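You operate a simulated robot arm through the tools that you are given. There is no shell and no other tool.

You run a simulated robot arm. Do the job below in one go: nothing can be reset, and whatever is moved stays where it is left.

Task
Put some things from the sorting table away. At the end: the green knob from the sorting table is in the grey drawer; the white knob from the sorting table is in the grey drawer; whatever was shut is shut again. Leave all else as you found it, and nothing knocked over (what rides in a drawer may roll over).
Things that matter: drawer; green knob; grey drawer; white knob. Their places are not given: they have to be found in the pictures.

It is judged by the outcome, as a careful person would: the job done as asked, and still so three seconds after it is handed in. It fails if anything else is knocked over, pushed out of place, dropped, spilled or broken.

Robot
A 6-joint arm with a two-finger gripper, fixed in place. Base frame: the origin is on the floor under the middle of its stand, x ahead of it, y to its left, z up. Units: mm, rad, N and s.
It reaches about 1572 mm from its shoulder. Its first joint turns from -2.897 to 2.897 rad. Payload 2.45 kg.
The TCP is the grasp point between the finger pads, 20 mm short of the fingertips. In the tool frame z runs along the fingers and y along their closing line. The gripper opens to 140 mm; its body begins 168 mm behind the TCP.
Orientation is that of the tool frame in the base frame, as a unit quaternion [x, y, z, w]. With the fingers straight down and closing along the base's y, the tool's x points along the base's -x, its y along +y and its z along -z.

Tools
- The arm moves only by the tool move_arm. Its argument "increments" is a list of rows, each a list of 3 entries, a list of its own where there are three numbers: the shift along the tool's x, y, z in units of 300 mm (1.0 is 300 mm), then the turn, a rotation vector about the tool's x, y, z in units of 90 degrees (1.0 is 90 degrees), then the gripper command, from -1 (shut) to 1 (fully open), values between in proportion. In form: [[[x, y, z], [ax, ay, az], claw], ...]. A call has 1 to 20 rows; each row is the pose to reach, as a shift and turn from the pose commanded when the call began, along the tool's axes at that moment. A call with a number of a shift or a turn outside -1 to 1 is refused whole. Rows are played at 5 a second. More than 50 mm and 0.15 rad between two rows, or a gripper value outside its range, and nothing of the call is played. Where a pose cannot be reached the arm comes as near as it can. A force on the tool above 40 N (or 10 N above the force at the start of the call, whichever is more), or a blocked arm, ends the call early, and 0.2 s more pass. Each finger travels about 45 mm/s and halts on what it meets, pressing with about 41 N; the grip force reading is that of the motor and also rises with nothing between the fingers. The clock runs only during rows and for 0.2 s after the last one: add rows that repeat a pose to give the fingers time. The reply holds the time, the measured pose of the TCP, the force on the tool along the base axes, the opening and the grip force, in the units named above and with some noise, with the torque about the TCP (base axes, N m) and any sound that the robot's microphone picked up, and new pictures: "pictures" is both (left out), scene, wrist or none.
- Cameras (640 x 400 px; columns grow to the right, rows downward): "scene" is fixed at [220.8, -504.2, 1411.8]; the picture's right is [0.92, -0.40, 0.00], its down [-0.15, -0.35, -0.92] and it looks along [0.37, 0.85, -0.38] (base axes); focal length 342 px, centre (320, 200). "wrist" rides on the gripper at [78, 11, -209] in the tool frame; the picture's right is [-0.14, 0.99, 0.00], its down [-0.92, -0.13, -0.37] and it looks along [-0.36, -0.05, 0.93] (tool axes); focal length 280 px, centre (320, 200).
- locate(camera, pixels): there is no depth. For up to 12 entries [column, row, z] of the newest picture of that camera ("zoom" is the newest enlarged one), the place [x, y] in the base frame at which the ray of that pixel passes the height z, good to about 3 mm, but the place of the scene camera against the robot may be out by one fixed shift of up to 12 mm in any direction. It takes no simulated time.
- close_up(camera, box): a new picture of the part [left, top, right, bottom] of that camera's present view, enlarged. It takes no simulated time.
- hand_in(): hands the job in; it is judged then, once.

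Leave the gripper open and the arm clear of the work at the hand-in unless told otherwise.

The tools are called by a JSON object that holds its "api" and its "payload". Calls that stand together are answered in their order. move_arm: Moves the arm, as the interface text tells. Its arguments: {"type":"object","properties":{"increments":{"type":"array","items":{"type":"array"}},"pictures":{"type":"string","enum":["both","scene","wrist","none"]}},"required":["increments"]} The other tools are called the same way: locate (camera, pixels) gives the place at which the rays of pixels pass given heights; close_up (camera, box) takes an enlarged picture of a part of a camera's view; hand_in () hands the job in.

At the start:

```text
time_s: 0.0
eef_pos: [706.9, 510.6, 1126.6]
tcp_rot: [0.0, 1.0, 0.0, 0.0]
force: [-0.2, 0.0, -0.4]
torque: [-0.02, 0.0, 0.01]
opening: 139.9
finger_force: 0.2
```

scene: 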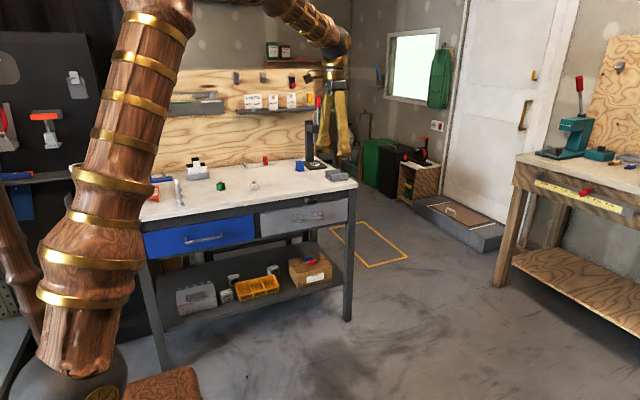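
wrist: 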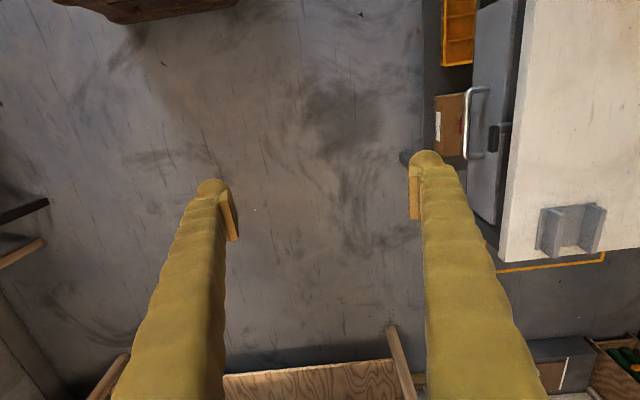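

I see a workbench with a blue drawer (left) and a grey drawer (right), and small objects on its top. I'll take enlarged pictures of the bench to find the knobs and the drawer handle.

{"api": "close_up", "payload": {"camera": "scene", "box": [140, 140, 360, 278]}}

{"api": "close_up", "payload": {"camera": "scene", "box": [250, 140, 360, 210]}}

{"api": "close_up", "payload": {"camera": "wrist", "box": [420, 0, 640, 280]}}

```text
2.90 times, centred on (250, 209) of scene
```

zoom: 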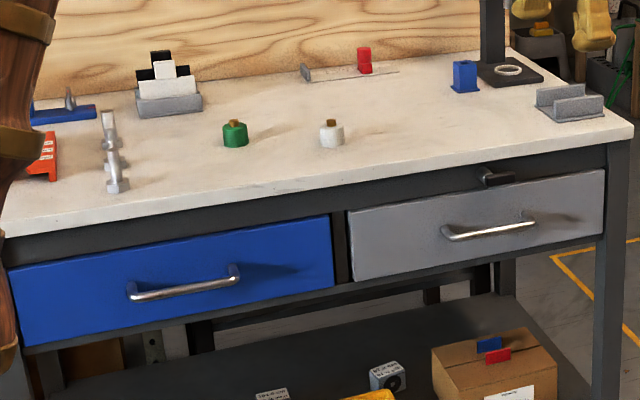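

```text
5.71 times, centred on (305, 175) of scene
```

zoom: 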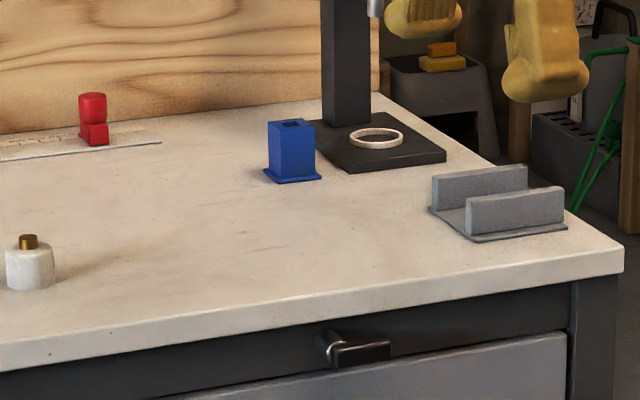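

```text
1.43 times, centred on (530, 140) of wrist
```

zoom: 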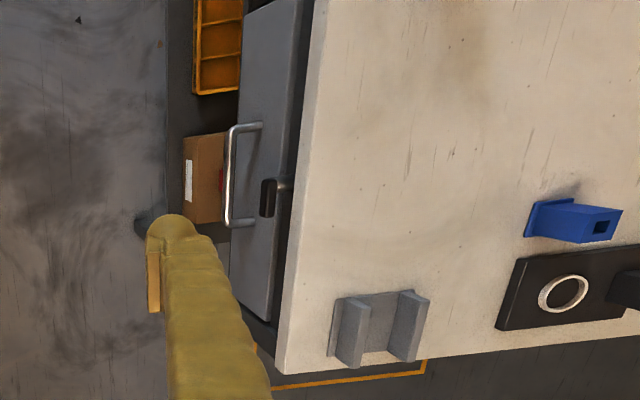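

The black toggle above the grey drawer may be a latch. I'll triangulate the table's front right corner, seen at scene (358,183) and wrist (500,262), at several heights to find the table height.

{"api": "locate", "payload": {"camera": "scene", "pixels": [[358.4, 182.9, 800], [358.4, 182.9, 850], [358.4, 182.9, 900], [358.4, 182.9, 950]]}}

{"api": "locate", "payload": {"camera": "wrist", "pixels": [[500, 262, 800], [500, 262, 850], [500, 262, 900], [500, 262, 950], [513, 130, 850], [513, 130, 900]]}}

{"api": "close_up", "payload": {"camera": "scene", "box": [290, 185, 350, 223]}}

{"api": "close_up", "payload": {"camera": "wrist", "box": [440, 60, 540, 220]}}

```text
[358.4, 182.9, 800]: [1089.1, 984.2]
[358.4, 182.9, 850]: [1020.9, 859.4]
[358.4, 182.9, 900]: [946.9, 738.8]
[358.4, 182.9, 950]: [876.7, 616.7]
```

```text
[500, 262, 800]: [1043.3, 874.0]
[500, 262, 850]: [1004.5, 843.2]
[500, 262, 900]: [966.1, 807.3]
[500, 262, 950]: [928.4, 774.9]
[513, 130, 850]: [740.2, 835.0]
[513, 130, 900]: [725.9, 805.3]
```

```text
10.53 times, centred on (320, 204) of scene
```

zoom: 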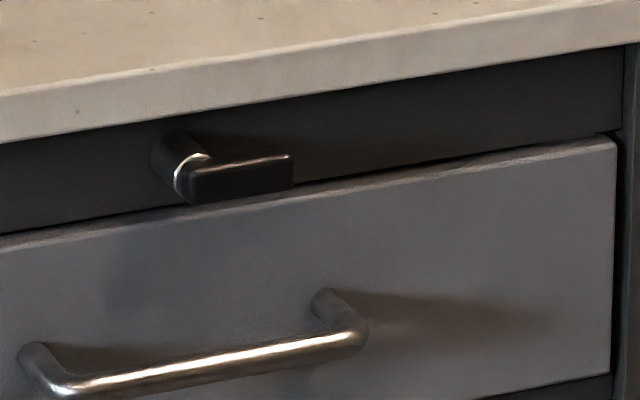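

```text
2.50 times, centred on (490, 140) of wrist
```

zoom: 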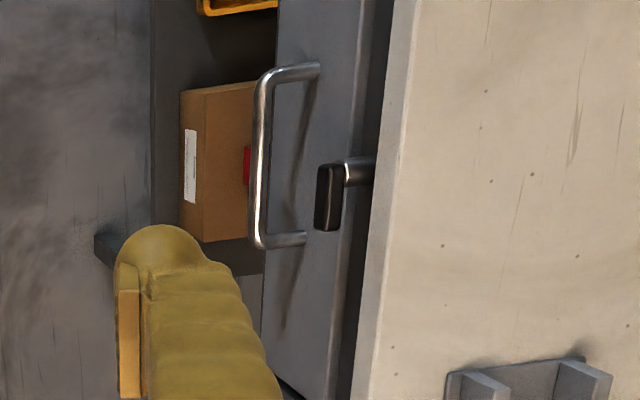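

The toggle is a short lever on a shaft, lying horizontally over the drawer's top edge. Now I'll triangulate the handle bends (scene (324,217) and (296,222); wrist (466,158) and (468,90)), the lever, and get first estimates of the knob places.

{"api": "locate", "payload": {"camera": "scene", "pixels": [[323.8, 216.8, 700], [323.8, 216.8, 750], [323.8, 216.8, 800], [295.8, 221.6, 700], [295.8, 221.6, 750], [295.8, 221.6, 800], [312.4, 201.9, 780], [312.4, 201.9, 820], [220.7, 186, 875], [253.8, 186, 875], [220.7, 190, 858], [253.8, 190, 858]]}}

{"api": "locate", "payload": {"camera": "wrist", "pixels": [[466, 158, 700], [466, 158, 750], [466, 158, 800], [468, 90, 700], [468, 90, 750], [468, 90, 800], [494, 138.8, 780], [494, 138.8, 820], [504, 128, 780], [504, 128, 820]]}}

```text
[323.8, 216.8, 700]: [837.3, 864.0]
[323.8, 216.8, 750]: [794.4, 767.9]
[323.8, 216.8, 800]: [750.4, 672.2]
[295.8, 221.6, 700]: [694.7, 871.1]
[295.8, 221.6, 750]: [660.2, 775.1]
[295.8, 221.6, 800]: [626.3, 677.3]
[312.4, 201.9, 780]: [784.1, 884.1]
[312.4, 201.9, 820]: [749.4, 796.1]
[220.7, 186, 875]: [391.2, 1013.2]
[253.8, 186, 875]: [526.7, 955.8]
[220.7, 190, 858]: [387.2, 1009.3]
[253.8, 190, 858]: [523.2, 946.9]
```

```text
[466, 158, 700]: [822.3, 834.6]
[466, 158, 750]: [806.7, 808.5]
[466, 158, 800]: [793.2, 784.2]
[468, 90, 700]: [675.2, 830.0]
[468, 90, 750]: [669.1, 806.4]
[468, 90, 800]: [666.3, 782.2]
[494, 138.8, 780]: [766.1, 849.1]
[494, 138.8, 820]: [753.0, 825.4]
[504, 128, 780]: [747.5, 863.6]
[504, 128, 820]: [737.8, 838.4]
```

The handle is at about (743, 820, 725), running along x from about 672 to 815. The lever sits at about (759, 835, 802). The knobs are near (390,1010) and (525,950). I'll move the arm level, at its present height, to look down on the knobs with the wrist camera.

{"api": "move_arm", "payload": {"increments": [[[0.108, 0.1, 0], [0, 0, 0], 1], [[0.216, 0.2, 0], [0, 0, 0], 1], [[0.324, 0.3, 0], [0, 0, 0], 1], [[0.432, 0.4, 0], [0, 0, 0], 1], [[0.54, 0.5, 0], [0, 0, 0], 1], [[0.648, 0.6, 0], [0, 0, 0], 1], [[0.757, 0.7, 0], [0, 0, 0], 1], [[0.757, 0.7, 0], [0, 0, 0], 1]]}}

```text
time_s: 1.8
eef_pos: [482.4, 722.9, 1126.7]
tcp_rot: [0.0, 1.0, 0.0, 0.001]
force: [-0.4, 0.3, 0.8]
torque: [0.02, 0.02, 0.0]
opening: 139.8
finger_force: 0.0
```

scene: 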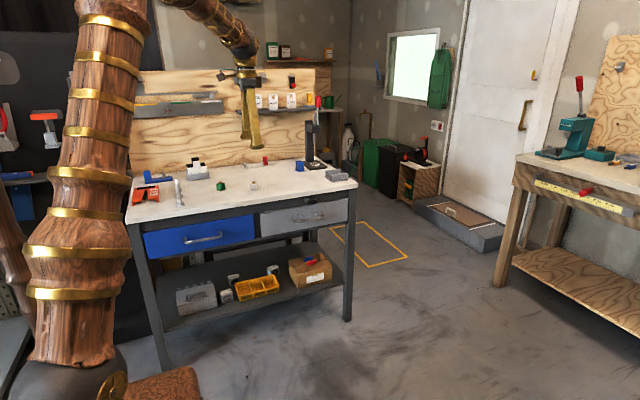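
wrist: 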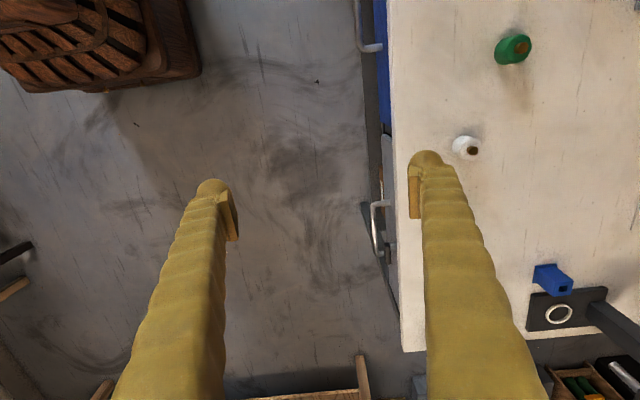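

Both knobs are in the wrist picture: green at about (512,50), white at about (466,146). I'll enlarge and locate them.

{"api": "close_up", "payload": {"camera": "wrist", "box": [420, 10, 580, 190]}}

{"api": "close_up", "payload": {"camera": "scene", "box": [200, 165, 280, 215]}}

{"api": "locate", "payload": {"camera": "wrist", "pixels": [[507, 52, 858], [523, 47, 890], [461, 145, 858], [473, 150, 890], [398, 200, 858], [392, 100, 858]]}}

```text
2.22 times, centred on (500, 100) of wrist
```

zoom: 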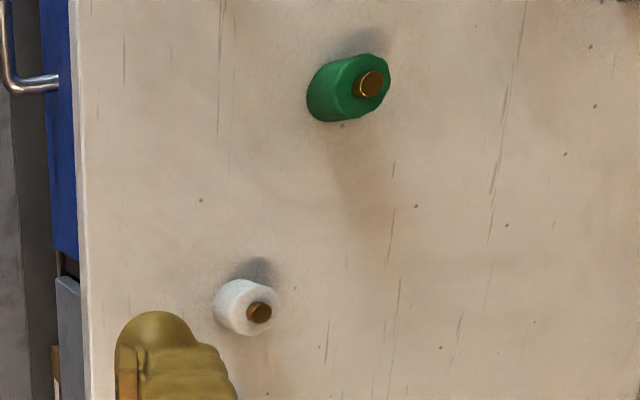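

```text
8.00 times, centred on (240, 190) of scene
```

zoom: 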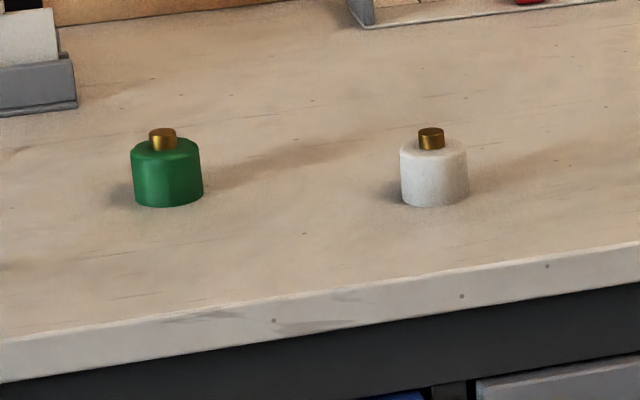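

```text
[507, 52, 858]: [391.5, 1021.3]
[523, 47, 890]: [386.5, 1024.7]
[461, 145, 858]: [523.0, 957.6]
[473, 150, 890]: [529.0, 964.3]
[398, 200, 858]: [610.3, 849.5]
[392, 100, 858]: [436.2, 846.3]
```

The knobs are at about green (388,1023) and white (526,961) on the tabletop (z≈858). The scene camera seems about 10 mm out in y. Next I'll open the drawer. I'll pull back from the table while turning the fingers to point at +y, closing along z.

{"api": "move_arm", "payload": {"increments": [[[-0.0725, -0.0675, 0.063], [-0.0833, 0, 0], 1], [[-0.145, -0.135, 0.126], [-0.1667, 0, 0], 1], [[-0.2175, -0.2025, 0.188], [-0.25, 0, 0], 1], [[-0.29, -0.27, 0.251], [-0.3333, 0, 0], 1], [[-0.3625, -0.3375, 0.314], [-0.4167, 0, 0], 1], [[-0.435, -0.405, 0.377], [-0.5, 0, 0], 1], [[-0.5075, -0.4725, 0.439], [-0.5833, 0, 0], 1], [[-0.58, -0.54, 0.502], [-0.6667, 0, 0], 1], [[-0.6525, -0.6075, 0.565], [-0.75, 0, 0], 1], [[-0.725, -0.675, 0.628], [-0.8333, 0, 0], 1], [[-0.7975, -0.7425, 0.69], [-0.9167, 0, 0], 1], [[-0.87, -0.81, 0.753], [-1, 0, 0], 1], [[-0.87, -0.81, 0.753], [-1, 0, 0], 1]]}}

```text
time_s: 4.6
eef_pos: [743.6, 478.4, 900.5]
tcp_rot: [0.0, 0.707, 0.708, 0.0]
force: [0.3, -0.6, -0.7]
torque: [-0.01, 0.0, -0.02]
opening: 140.0
finger_force: 0.0
```

scene: 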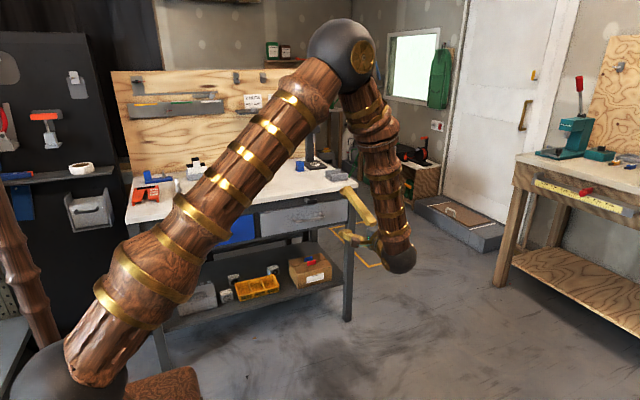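
wrist: 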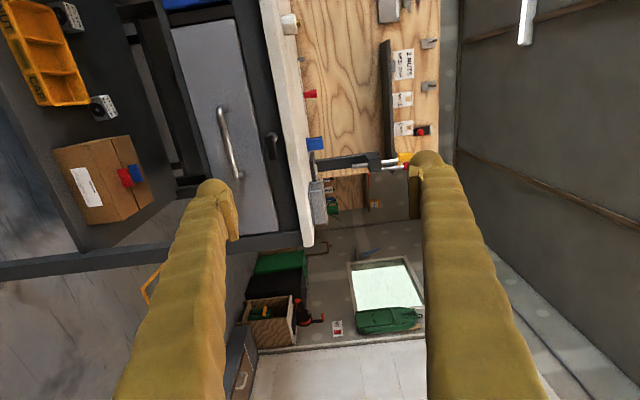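

The drawer front, its handle at (230,145) and the lever at (273,147) are in view. I'll look closer before lowering.

{"api": "close_up", "payload": {"camera": "wrist", "box": [160, 80, 320, 240]}}

{"api": "locate", "payload": {"camera": "wrist", "pixels": [[218, 108, 725], [238, 180, 725], [229, 145, 725], [229, 145, 740], [273, 147, 802], [273, 147, 790]]}}

```text
2.50 times, centred on (240, 160) of wrist
```

zoom: 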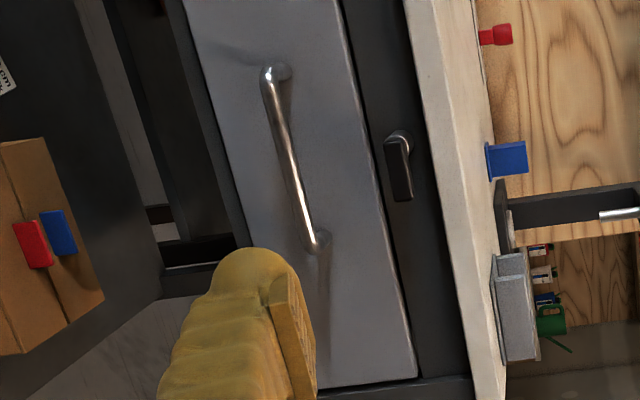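

```text
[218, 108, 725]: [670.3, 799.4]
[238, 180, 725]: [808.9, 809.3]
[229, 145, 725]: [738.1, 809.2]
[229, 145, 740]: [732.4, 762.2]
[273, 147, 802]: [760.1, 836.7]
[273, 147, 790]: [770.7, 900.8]
```

The lever's bar lies above the drawer's top edge, not in front of the drawer face. I'll lower the TCP to z≈723, narrow the gripper to about 60 mm so the upper finger clears the lever, and go forward to y≈700.

{"api": "move_arm", "payload": {"increments": [[[0, -0.148, 0], [0, 0, 0], -0.143], [[0, -0.296, 0], [0, 0, 0], -0.143], [[0, -0.444, 0], [0, 0, 0], -0.143], [[0, -0.592, 0], [0, 0, 0], -0.143], [[0, -0.592, 0.148], [0, 0, 0], -0.143], [[0, -0.592, 0.296], [0, 0, 0], -0.143], [[0, -0.592, 0.444], [0, 0, 0], -0.143], [[0, -0.592, 0.592], [0, 0, 0], -0.143], [[0, -0.592, 0.739], [0, 0, 0], -0.143], [[0, -0.592, 0.739], [0, 0, 0], -0.143]]}}

```text
time_s: 6.8
eef_pos: [741.2, 699.4, 723.9]
tcp_rot: [0.0, 0.707, 0.707, 0.0]
force: [0.3, 0.3, 0.7]
torque: [0.04, 0.01, -0.03]
opening: 59.7
finger_force: 0.0
```

scene: 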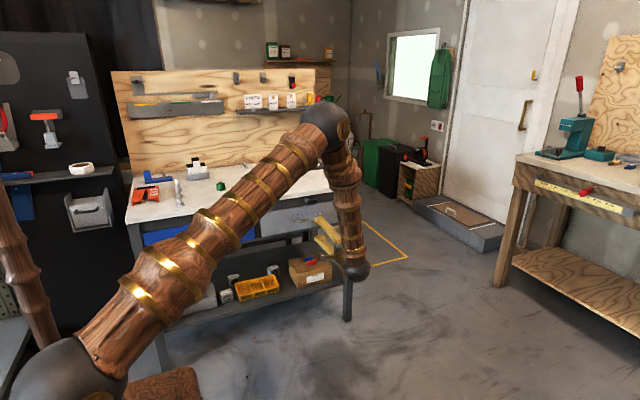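
wrist: 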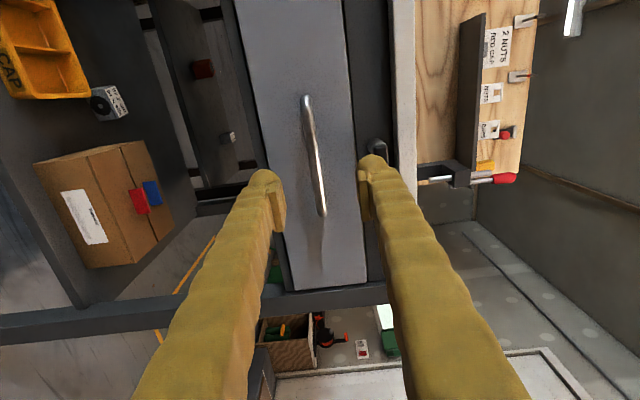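

The handle shows between the fingers at about (312,155). I'll check its height by locating that pixel at several heights.

{"api": "close_up", "payload": {"camera": "wrist", "box": [240, 80, 420, 300]}}

{"api": "locate", "payload": {"camera": "wrist", "pixels": [[312, 155, 705], [312, 155, 710], [312, 155, 715], [312, 155, 720], [308, 110, 710], [308, 110, 715], [321, 210, 710], [321, 210, 715], [377, 147, 795], [377, 147, 805]]}}

```text
1.82 times, centred on (330, 190) of wrist
```

zoom: 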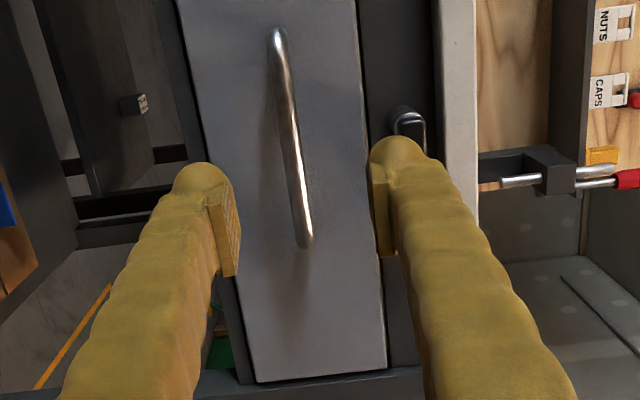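

```text
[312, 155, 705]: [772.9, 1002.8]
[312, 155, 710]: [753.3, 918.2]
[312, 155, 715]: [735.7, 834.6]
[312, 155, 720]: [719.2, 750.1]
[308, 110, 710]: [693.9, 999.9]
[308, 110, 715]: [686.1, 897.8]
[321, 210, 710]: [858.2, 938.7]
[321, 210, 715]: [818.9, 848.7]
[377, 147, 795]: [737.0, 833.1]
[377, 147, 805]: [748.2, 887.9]
```

The handle bar sits at about z≈717 and y≈820. I'll drop 6 mm and go forward to y≈818, leaving the gripper at 60 mm.

{"api": "move_arm", "payload": {"increments": [[[0, -0.02, 0.1], [0, 0, 0], -0.143], [[0, -0.02, 0.2], [0, 0, 0], -0.143], [[0, -0.02, 0.28], [0, 0, 0], -0.143], [[0, -0.02, 0.34], [0, 0, 0], -0.143], [[0, -0.02, 0.395], [0, 0, 0], -0.143], [[0, -0.02, 0.395], [0, 0, 0], -0.143]]}}

```text
time_s: 8.2
eef_pos: [741.3, 815.9, 719.0]
tcp_rot: [0.0, 0.707, 0.707, 0.001]
force: [0.2, 0.1, 0.3]
torque: [0.01, -0.03, -0.02]
opening: 59.9
finger_force: 0.1
```

scene: 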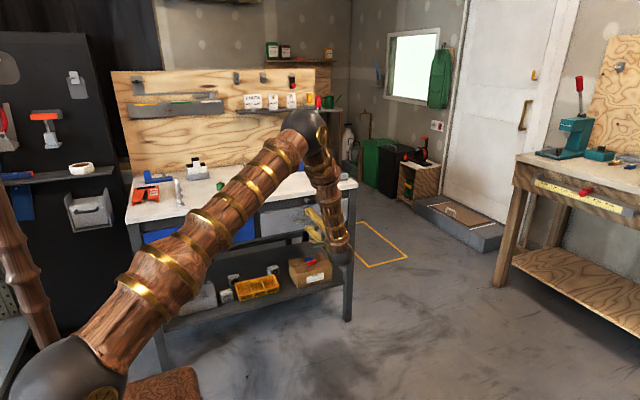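
wrist: 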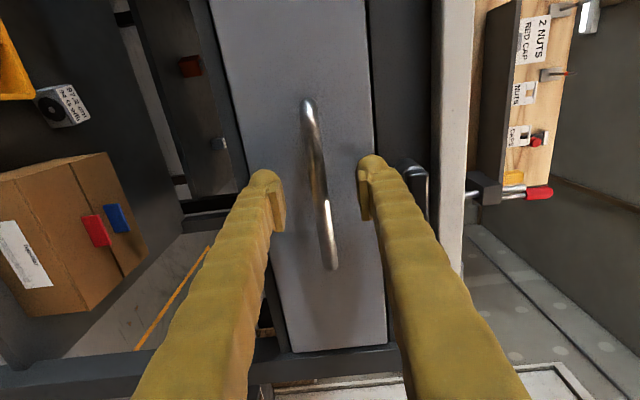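

The handle lies between the pads (about (318,190)), within a few mm of the TCP. I'll close the gripper on it.

{"api": "move_arm", "payload": {"increments": [[[0, 0, 0.01], [0, 0, 0], -0.5], [[0, 0, 0.013], [0, 0, 0], -0.8], [[0, 0, 0.013], [0, 0, 0], -1], [[0, 0, 0.013], [0, 0, 0], -1], [[0, 0, 0.013], [0, 0, 0], -1], [[0, 0, 0.013], [0, 0, 0], -1]]}}

```text
time_s: 9.6
eef_pos: [741.7, 820.2, 718.5]
tcp_rot: [0.0, 0.707, 0.707, -0.001]
force: [1.5, 1.8, -1.2]
torque: [0.0, -0.03, 0.0]
opening: 9.3
finger_force: 36.8
```

scene: 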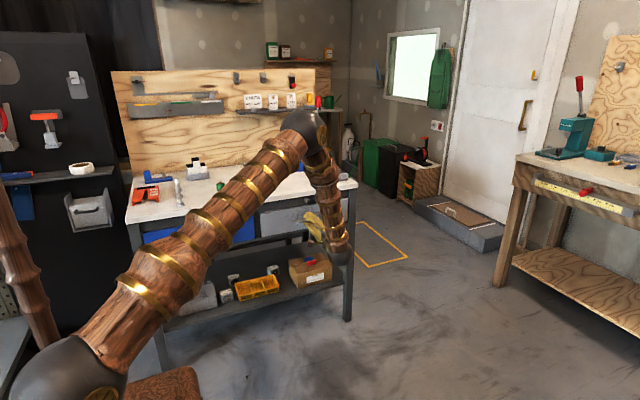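
wrist: 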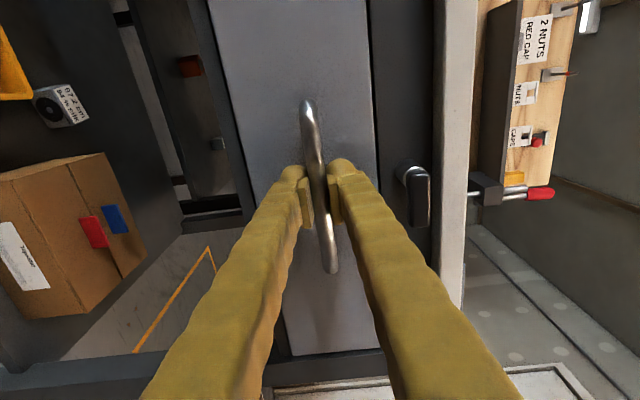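

The handle is gripped (9.3 mm, 36.8 N). The lever at (415,195) does not overlap the drawer front. I'll try a gentle pull of 20 mm.

{"api": "move_arm", "payload": {"increments": [[[0, 0, -0.015], [0, 0, 0], -1], [[0, 0, -0.03], [0, 0, 0], -1], [[0, 0, -0.05], [0, 0, 0], -1], [[0, 0, -0.067], [0, 0, 0], -1]], "pictures": "wrist"}}

```text
time_s: 10.6
eef_pos: [742.2, 802.5, 717.2]
tcp_rot: [0.001, 0.707, 0.707, 0.0]
force: [-3.5, 0.9, 6.3]
torque: [0.05, 0.03, 0.12]
opening: 9.1
finger_force: 36.6
```

wrist: 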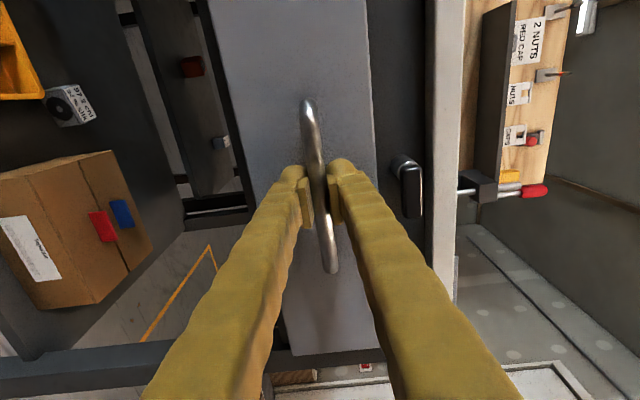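

The drawer slides with little force. I'll keep pulling, about 200 mm more in steps of 20 mm.

{"api": "move_arm", "payload": {"increments": [[[0, 0, -0.05], [0, 0, 0], -1], [[0, 0, -0.11], [0, 0, 0], -1], [[0, 0, -0.17], [0, 0, 0], -1], [[0, 0, -0.23], [0, 0, 0], -1], [[0, 0, -0.29], [0, 0, 0], -1], [[0, 0, -0.35], [0, 0, 0], -1], [[0, 0, -0.41], [0, 0, 0], -1], [[0, 0, -0.47], [0, 0, 0], -1], [[0, 0, -0.53], [0, 0, 0], -1], [[0, 0, -0.59], [0, 0, 0], -1], [[0, 0, -0.65], [0, 0, 0], -1], [[0, 0, -0.667], [0, 0, 0], -1], [[0, 0, -0.667], [0, 0, 0], -1]]}}

```text
time_s: 13.4
eef_pos: [741.5, 601.9, 718.5]
tcp_rot: [0.0, 0.708, 0.706, 0.0]
force: [-7.1, -2.4, -1.3]
torque: [0.0, -0.06, -0.04]
opening: 9.2
finger_force: 36.9
```

scene: 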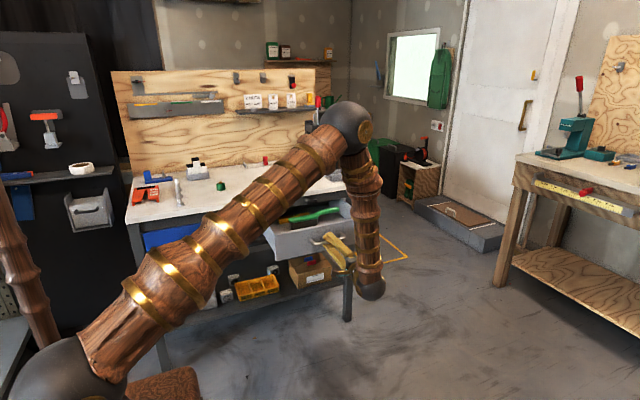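
wrist: 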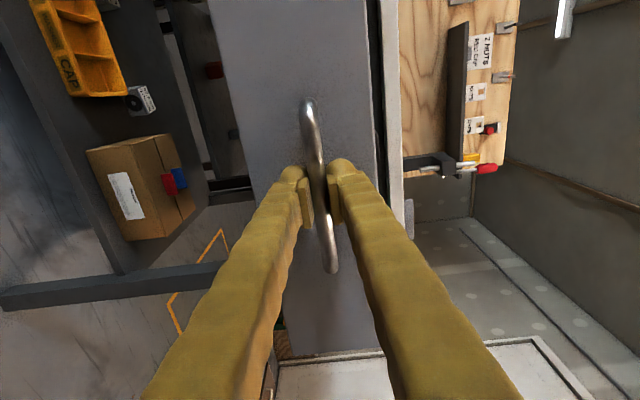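

The drawer is open by about 218 mm, with a green brush inside. I'll release the handle (open to 60 mm) and back away.

{"api": "move_arm", "payload": {"increments": [[[0, 0, 0], [0, 0, 0], -0.6], [[0, 0, 0], [0, 0, 0], -0.143], [[0, 0, 0], [0, 0, 0], -0.143], [[0, 0, 0], [0, 0, 0], -0.143], [[0, 0, 0], [0, 0, 0], -0.143], [[0, 0, -0.07], [0, 0, 0], -0.143], [[0, 0, -0.2], [0, 0, 0], -0.143], [[0, 0, -0.35], [0, 0, 0], -0.143], [[0, 0, -0.5], [0, 0, 0], -0.143], [[0, 0, -0.5], [0, 0, 0], -0.143]]}}

```text
time_s: 15.6
eef_pos: [741.6, 453.2, 716.4]
tcp_rot: [0.0, 0.707, 0.707, 0.0]
force: [0.2, -0.4, 0.1]
torque: [0.03, 0.0, 0.0]
opening: 59.9
finger_force: 0.0
```

scene: 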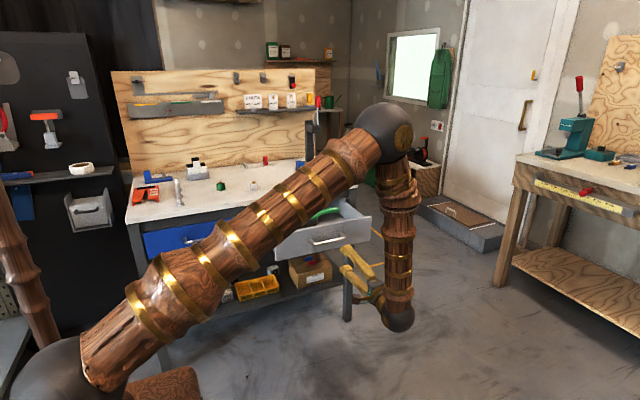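
wrist: 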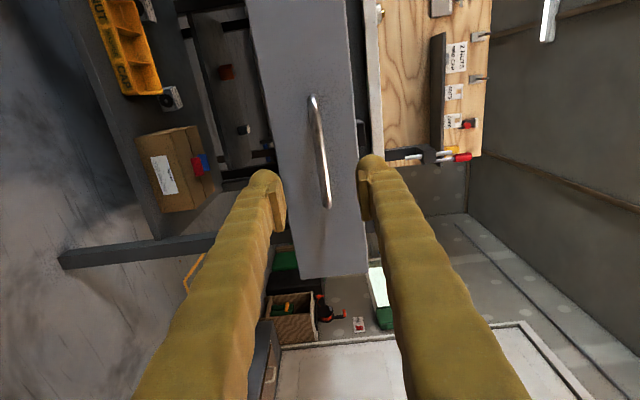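

The drawer stays open. I'll rise and turn the fingers straight down again, with a view into the drawer and over the table.

{"api": "move_arm", "payload": {"increments": [[[0.028, 0.083, 0.028], [0.0833, 0, 0], 0], [[0.056, 0.167, 0.056], [0.1667, 0, 0], 0], [[0.083, 0.25, 0.083], [0.25, 0, 0], 0], [[0.111, 0.333, 0.111], [0.3333, 0, 0], 0], [[0.139, 0.417, 0.139], [0.4167, 0, 0], 0], [[0.167, 0.5, 0.167], [0.5, 0, 0], 0], [[0.194, 0.583, 0.194], [0.5833, 0, 0], 0], [[0.222, 0.667, 0.222], [0.6667, 0, 0], 0], [[0.25, 0.75, 0.25], [0.75, 0, 0], 0], [[0.278, 0.833, 0.278], [0.8333, 0, 0], 0], [[0.305, 0.917, 0.305], [0.9167, 0, 0], 0], [[0.333, 1, 0.333], [1, 0, 0], 0], [[0.333, 1, 0.333], [1, 0, 0], 0]]}}

```text
time_s: 18.4
eef_pos: [640.6, 553.6, 1017.0]
tcp_rot: [0.0, 1.0, -0.001, 0.001]
force: [0.3, -0.8, -1.1]
torque: [0.02, 0.0, 0.0]
opening: 70.0
finger_force: 0.1
```

scene: 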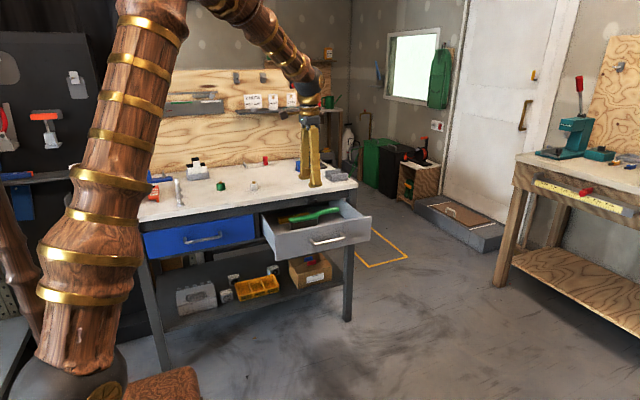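
wrist: 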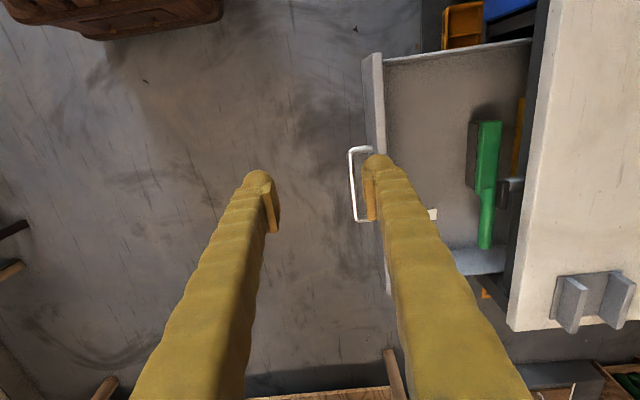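

I can see into the drawer. I'll enlarge it in both cameras to find free floor space.

{"api": "close_up", "payload": {"camera": "wrist", "box": [340, 20, 560, 320]}}

{"api": "close_up", "payload": {"camera": "scene", "box": [250, 185, 380, 267]}}

{"api": "locate", "payload": {"camera": "wrist", "pixels": [[372, 55, 785], [384, 60, 785], [532, 40, 785], [388, 68, 700], [430, 60, 700], [433, 213, 700], [485, 120, 730], [485, 245, 730], [470, 270, 700], [545, 200, 858]]}}

```text
1.33 times, centred on (450, 170) of wrist
```

zoom: 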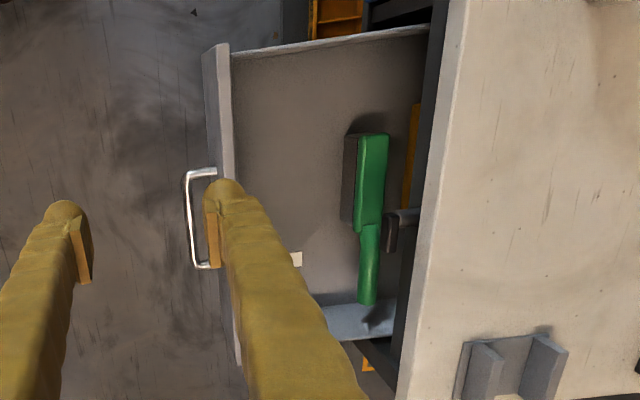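

```text
4.88 times, centred on (315, 226) of scene
```

zoom: 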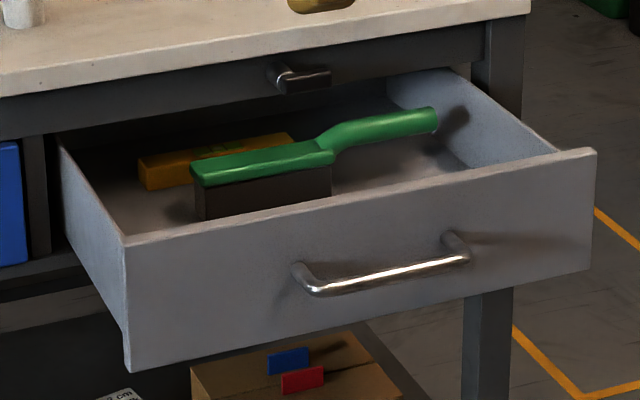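

```text
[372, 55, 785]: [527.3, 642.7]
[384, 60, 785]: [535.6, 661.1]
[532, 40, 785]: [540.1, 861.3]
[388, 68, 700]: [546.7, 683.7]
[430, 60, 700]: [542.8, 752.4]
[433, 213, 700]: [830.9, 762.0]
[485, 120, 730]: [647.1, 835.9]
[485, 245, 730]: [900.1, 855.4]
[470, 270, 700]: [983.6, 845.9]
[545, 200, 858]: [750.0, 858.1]
```

The drawer spans x≈530–960 with a brush at y≈800–850, and the floor at y≈670–780 looks free. I'll check the rack near the green knob (scene (198,175)), the bolt-like parts, and the brush edge so I keep clear of them.

{"api": "locate", "payload": {"camera": "scene", "pixels": [[188, 180, 858], [210, 178, 858], [180, 205, 858], [178, 185, 870], [152, 182, 860], [172, 180, 860]]}}

{"api": "locate", "payload": {"camera": "wrist", "pixels": [[467, 155, 690], [467, 155, 660], [467, 120, 690], [433, 213, 660], [392, 150, 660], [392, 150, 690]]}}

{"api": "close_up", "payload": {"camera": "scene", "box": [130, 150, 250, 225]}}

```text
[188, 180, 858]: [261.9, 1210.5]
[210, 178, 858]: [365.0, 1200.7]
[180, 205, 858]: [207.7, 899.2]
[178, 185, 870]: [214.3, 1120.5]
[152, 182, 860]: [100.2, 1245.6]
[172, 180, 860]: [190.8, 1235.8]
```

```text
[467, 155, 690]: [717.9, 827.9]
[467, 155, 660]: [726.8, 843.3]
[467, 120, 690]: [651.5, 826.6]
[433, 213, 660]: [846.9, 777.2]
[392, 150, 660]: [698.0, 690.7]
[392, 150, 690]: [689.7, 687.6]
```

```text
5.33 times, centred on (190, 188) of scene
```

zoom: 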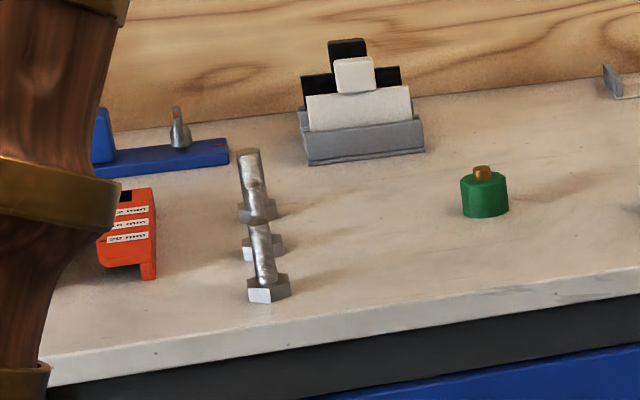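

Everything else is well clear of both knobs. I'll move toward the white knob, to about (526, 850, 1000), with the gripper at 100 mm.

{"api": "move_arm", "payload": {"increments": [[[0.048, 0.1235, 0.007], [0, 0, 0], 0.43], [[0.0955, 0.247, 0.014], [0, 0, 0], 0.43], [[0.143, 0.3705, 0.021], [0, 0, 0], 0.43], [[0.191, 0.494, 0.028], [0, 0, 0], 0.43], [[0.239, 0.6175, 0.035], [0, 0, 0], 0.43], [[0.2865, 0.741, 0.043], [0, 0, 0], 0.43], [[0.334, 0.8645, 0.05], [0, 0, 0], 0.43], [[0.382, 0.988, 0.057], [0, 0, 0], 0.43], [[0.382, 0.988, 0.057], [0, 0, 0], 0.43]]}}

```text
time_s: 20.4
eef_pos: [525.9, 849.8, 1001.4]
tcp_rot: [0.0, 1.0, 0.0, 0.001]
force: [-0.3, 0.0, 0.9]
torque: [0.01, -0.02, 0.01]
opening: 100.1
finger_force: 0.1
```

scene: 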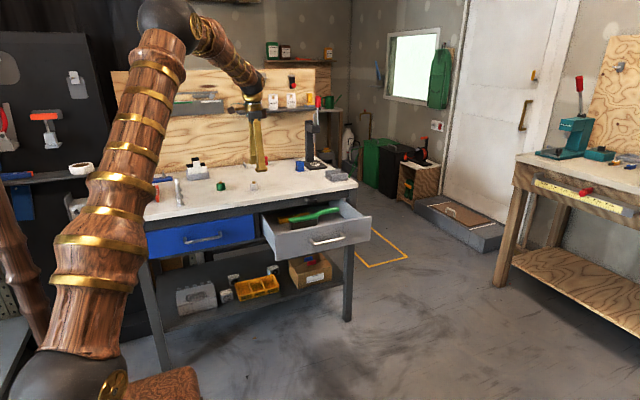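
wrist: 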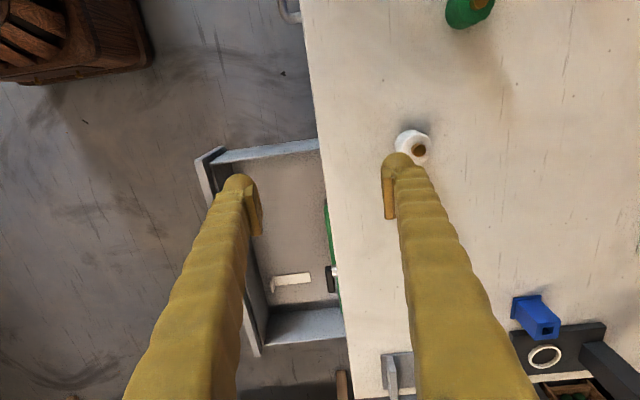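

I now see the knob's top at (419,150) and base centre at about (409,142). The white strip in the drawer is a flat label on its floor at (292,281). I'll locate the knob and use the label's right end (previously (437,213)) to get the drawer floor's height.

{"api": "locate", "payload": {"camera": "wrist", "pixels": [[310, 277, 640], [310, 277, 660], [310, 277, 680], [310, 277, 700], [419, 150, 895], [409, 142, 870], [407, 141, 858], [320, 155, 785], [226, 158, 660], [242, 180, 660], [340, 260, 858], [320, 143, 858]]}}

{"api": "close_up", "payload": {"camera": "wrist", "box": [360, 100, 480, 200]}}

{"api": "close_up", "payload": {"camera": "wrist", "box": [190, 120, 360, 360]}}

```text
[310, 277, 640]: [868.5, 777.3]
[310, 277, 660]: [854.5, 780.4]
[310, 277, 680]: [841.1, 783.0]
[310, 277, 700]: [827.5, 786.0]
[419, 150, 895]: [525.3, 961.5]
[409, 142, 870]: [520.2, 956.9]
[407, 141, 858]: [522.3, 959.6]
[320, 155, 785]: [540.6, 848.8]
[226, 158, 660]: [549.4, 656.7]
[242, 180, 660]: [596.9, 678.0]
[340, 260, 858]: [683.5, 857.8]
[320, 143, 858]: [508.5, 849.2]
```

```text
4.00 times, centred on (420, 150) of wrist
```

zoom: 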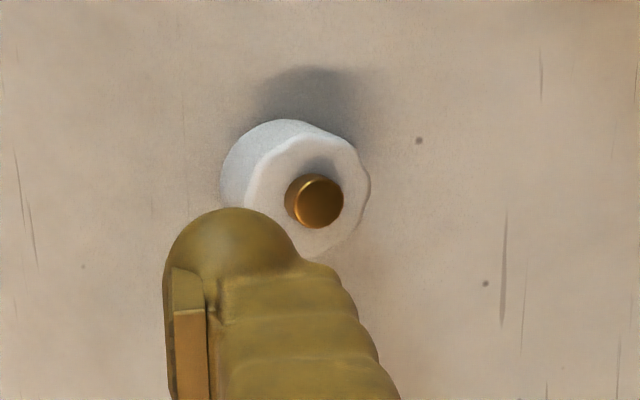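

```text
1.67 times, centred on (275, 240) of wrist
```

zoom: 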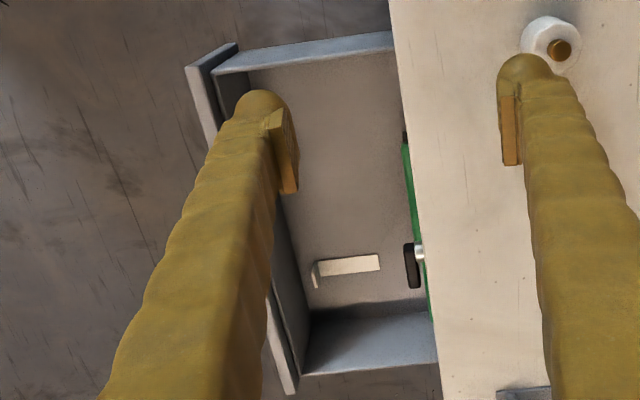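

Knob centre ≈ (524, 960); the drawer floor's label is at z≈667. I'll move over the white knob to z≈960 to check alignment.

{"api": "move_arm", "payload": {"increments": [[[0.002, 0.12, 0], [0, 0, 0], 0.43], [[0.004, 0.25, 0], [0, 0, 0], 0.43], [[0.006, 0.367, 0], [0, 0, 0], 0.43], [[0.006, 0.367, 0.07], [0, 0, 0], 0.43], [[0.006, 0.367, 0.138], [0, 0, 0], 0.43], [[0.006, 0.367, 0.138], [0, 0, 0], 0.43]]}}

```text
time_s: 21.8
eef_pos: [524.3, 957.8, 958.3]
tcp_rot: [0.001, 1.0, -0.001, 0.0]
force: [0.2, 0.3, 0.0]
torque: [0.01, 0.02, -0.02]
opening: 100.2
finger_force: 0.1
```

scene: 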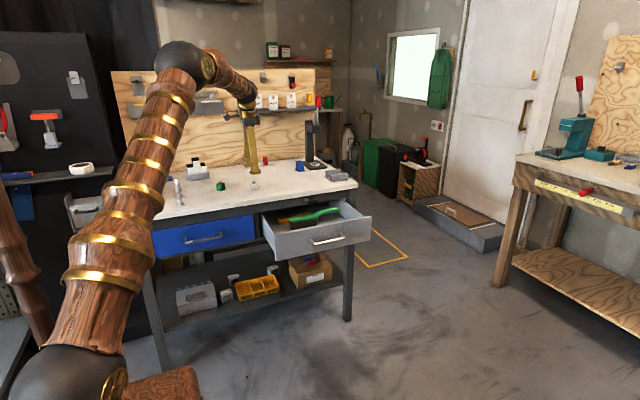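
wrist: 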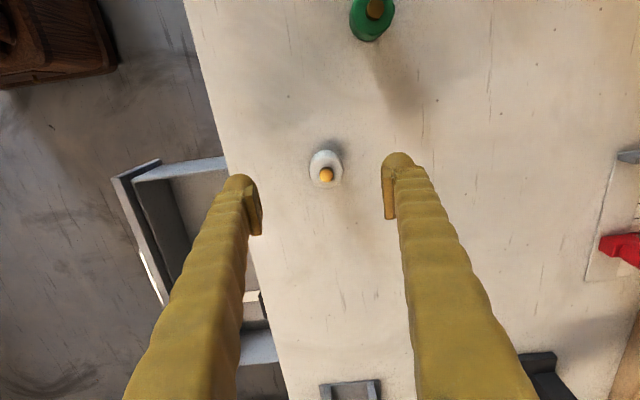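

{"api": "close_up", "payload": {"camera": "wrist", "box": [270, 120, 370, 220]}}

{"api": "locate", "payload": {"camera": "wrist", "pixels": [[326, 176, 903], [326, 174, 893], [326, 155, 858], [310, 166, 893], [342, 166, 893], [372, 8, 903], [375, 10, 893]]}}

```text
4.00 times, centred on (320, 170) of wrist
```

zoom: 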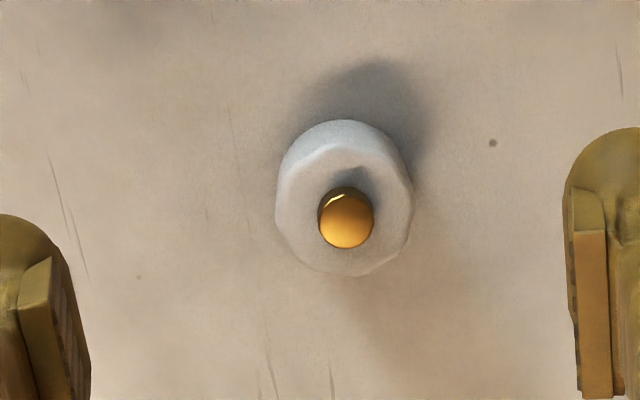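

```text
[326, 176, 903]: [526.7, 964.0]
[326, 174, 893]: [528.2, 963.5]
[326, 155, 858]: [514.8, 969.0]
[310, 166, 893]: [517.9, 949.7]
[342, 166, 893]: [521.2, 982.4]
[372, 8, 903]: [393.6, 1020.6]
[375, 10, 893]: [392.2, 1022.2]
```

The knob body is about 34 mm wide and 35 mm tall, centred at about (526, 963). I'll correct the alignment and descend to z≈884, so the fingertips stay about 6 mm above the table.

{"api": "move_arm", "payload": {"increments": [[[-0.006, 0.017, 0.06], [0, 0, 0], 0.2], [[-0.006, 0.017, 0.12], [0, 0, 0], 0.1], [[-0.006, 0.017, 0.18], [0, 0, 0], 0.0], [[-0.006, 0.017, 0.22], [0, 0, 0], 0.0], [[-0.006, 0.017, 0.248], [0, 0, 0], 0.0], [[-0.006, 0.017, 0.248], [0, 0, 0], 0.0]], "pictures": "wrist"}}

```text
time_s: 23.2
eef_pos: [527.3, 963.4, 885.5]
tcp_rot: [0.0, 1.0, 0.0, -0.001]
force: [-0.3, -0.2, 0.4]
torque: [0.01, 0.01, 0.0]
opening: 69.6
finger_force: 0.0
```

wrist: 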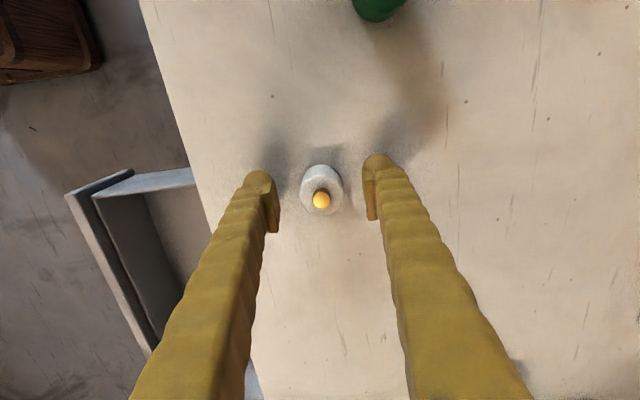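

The knob is centred between the fingers at (321,192). I'll close on it.

{"api": "move_arm", "payload": {"increments": [[[0, 0, 0], [0, 0, 0], -0.3], [[0, 0, 0], [0, 0, 0], -0.6], [[0, 0, 0], [0, 0, 0], -1], [[0, 0, 0], [0, 0, 0], -1], [[0, 0, 0], [0, 0, 0], -1]], "pictures": "wrist"}}

```text
time_s: 24.4
eef_pos: [526.1, 964.3, 885.7]
tcp_rot: [0.0, 1.0, -0.001, 0.0]
force: [-0.7, -0.1, 0.2]
torque: [-0.02, 0.01, 0.02]
opening: 34.7
finger_force: 41.0
```

wrist: 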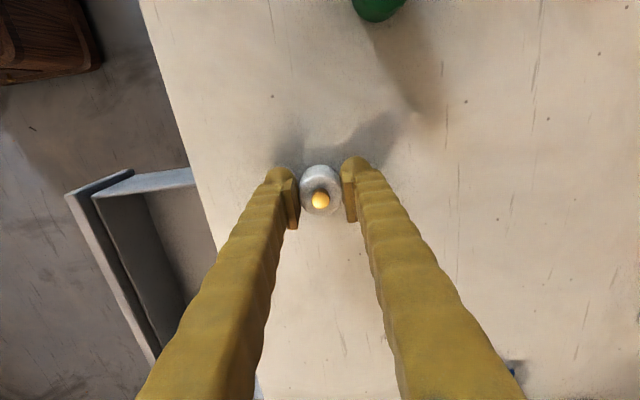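

The white knob is held (34.7 mm, 41 N). I'll lift 100 mm and carry it over the free part of the drawer at about (720, 725).

{"api": "move_arm", "payload": {"increments": [[[0, 0, -0.06], [0, 0, 0], -1], [[0, 0, -0.18], [0, 0, 0], -1], [[0, 0, -0.333], [0, 0, 0], -1], [[-0.08, -0.1, -0.333], [0, 0, 0], -1], [[-0.16, -0.2, -0.333], [0, 0, 0], -1], [[-0.24, -0.3, -0.333], [0, 0, 0], -1], [[-0.32, -0.4, -0.333], [0, 0, 0], -1], [[-0.4, -0.5, -0.333], [0, 0, 0], -1], [[-0.48, -0.6, -0.333], [0, 0, 0], -1], [[-0.56, -0.7, -0.333], [0, 0, 0], -1], [[-0.647, -0.797, -0.333], [0, 0, 0], -1], [[-0.647, -0.797, -0.333], [0, 0, 0], -1]]}}

```text
time_s: 27.0
eef_pos: [720.3, 723.8, 984.7]
tcp_rot: [0.001, 1.0, 0.0, 0.0]
force: [-0.8, 0.0, -0.1]
torque: [0.03, -0.01, 0.01]
opening: 34.5
finger_force: 40.5
```

scene: 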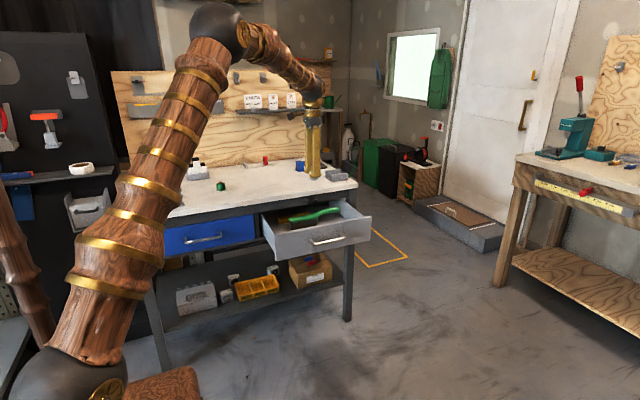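
wrist: 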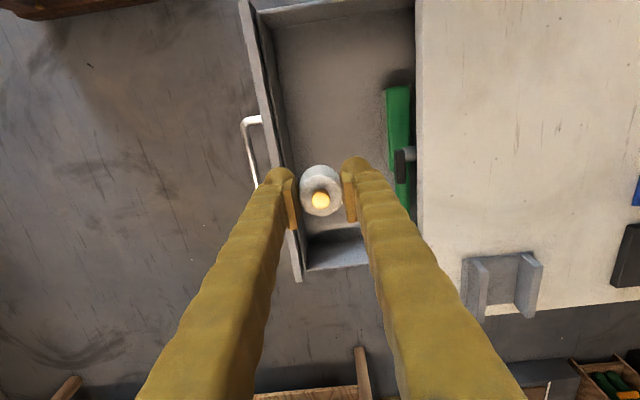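

The knob hangs over the drawer. I'll enlarge to check clearances to the front wall and the brush before lowering.

{"api": "close_up", "payload": {"camera": "wrist", "box": [230, 0, 430, 290]}}

{"api": "locate", "payload": {"camera": "wrist", "pixels": [[258, 20, 785], [278, 100, 785], [283, 90, 665], [275, 40, 665], [383, 95, 690], [387, 90, 740], [305, 270, 785], [309, 237, 665], [272, 12, 785], [280, 25, 665]]}}

```text
1.38 times, centred on (330, 145) of wrist
```

zoom: 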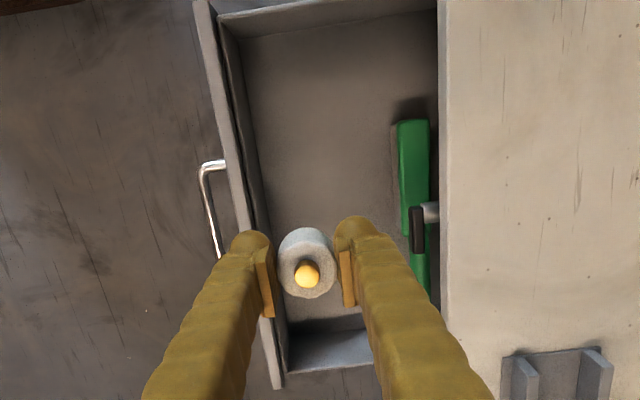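

```text
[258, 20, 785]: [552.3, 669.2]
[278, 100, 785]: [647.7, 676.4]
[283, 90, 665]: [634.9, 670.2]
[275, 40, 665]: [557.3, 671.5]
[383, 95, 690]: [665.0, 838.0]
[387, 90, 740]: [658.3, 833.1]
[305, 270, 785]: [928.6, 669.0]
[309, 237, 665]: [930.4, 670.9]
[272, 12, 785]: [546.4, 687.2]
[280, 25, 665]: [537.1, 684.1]
```

The free strip inside is y≈671–830, with the floor at z≈665. I'll centre at y≈738 and lower to z≈702, so the knob's bottom stays about 9 mm above the floor.

{"api": "move_arm", "payload": {"increments": [[[0, 0.047, 0.1], [0, 0, 0], -1], [[0, 0.047, 0.22], [0, 0, 0], -1], [[0, 0.047, 0.34], [0, 0, 0], -1], [[0, 0.047, 0.46], [0, 0, 0], -1], [[0, 0.047, 0.58], [0, 0, 0], -1], [[0, 0.047, 0.7], [0, 0, 0], -1], [[0, 0.047, 0.8], [0, 0, 0], -1], [[0, 0.047, 0.88], [0, 0, 0], -1], [[0, 0.047, 0.942], [0, 0, 0], -1], [[0, 0.047, 0.942], [0, 0, 0], -1]]}}

```text
time_s: 29.2
eef_pos: [719.5, 739.3, 702.1]
tcp_rot: [0.0, 1.0, 0.0, 0.0]
force: [-0.2, 0.2, -1.0]
torque: [0.02, 0.0, 0.03]
opening: 34.7
finger_force: 41.3
```

scene: 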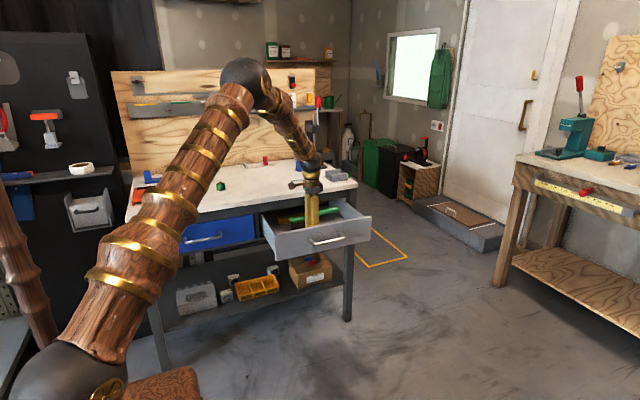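
wrist: 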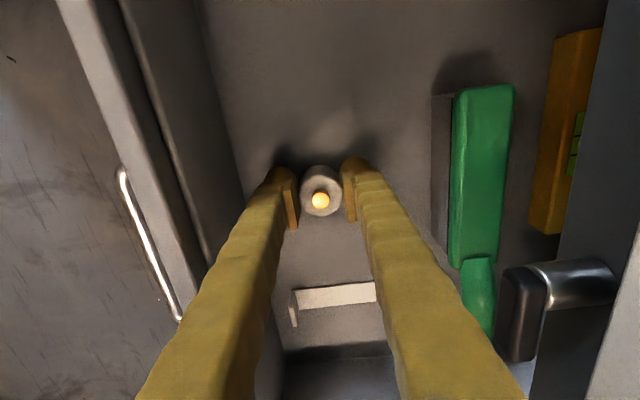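

Clearances look good: the brush is well to the right, and the front wall to the left. I'll lower in small steps toward contact.

{"api": "move_arm", "payload": {"increments": [[[0, 0, 0.007], [0, 0, 0], -1], [[0, 0, 0.013], [0, 0, 0], -1], [[0, 0, 0.02], [0, 0, 0], -1]], "pictures": "wrist"}}

```text
time_s: 30.0
eef_pos: [721.7, 739.7, 697.6]
tcp_rot: [0.0, 1.0, 0.001, 0.0]
force: [-1.2, 1.5, 31.8]
torque: [0.05, -0.14, 0.01]
opening: 34.8
finger_force: 41.2
```

wrist: 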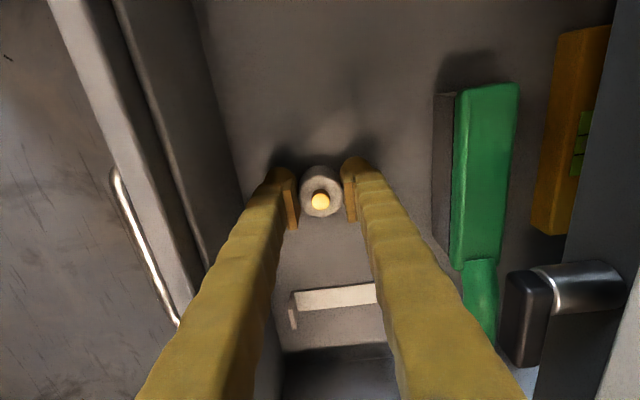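

The knob touched the floor (32 N upward). I'll ease up 2 mm, open to about 56 mm, then rise straight up.

{"api": "move_arm", "payload": {"increments": [[[0, 0, -0.005], [0, 0, 0], -1], [[0, 0, -0.005], [0, 0, 0], -0.45], [[0, 0, -0.005], [0, 0, 0], -0.3], [[0, 0, -0.005], [0, 0, 0], -0.2], [[0, 0, -0.005], [0, 0, 0], -0.2]], "pictures": "wrist"}}

```text
time_s: 31.2
eef_pos: [721.5, 738.6, 697.5]
tcp_rot: [0.0, 1.0, 0.001, -0.001]
force: [0.1, -1.3, 0.4]
torque: [0.01, 0.02, -0.01]
opening: 56.0
finger_force: 0.1
```

wrist: 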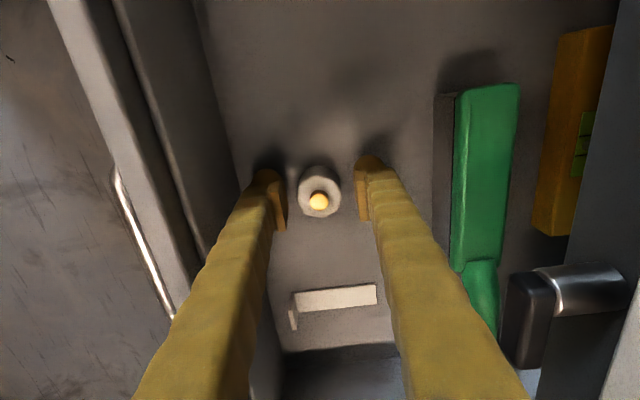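

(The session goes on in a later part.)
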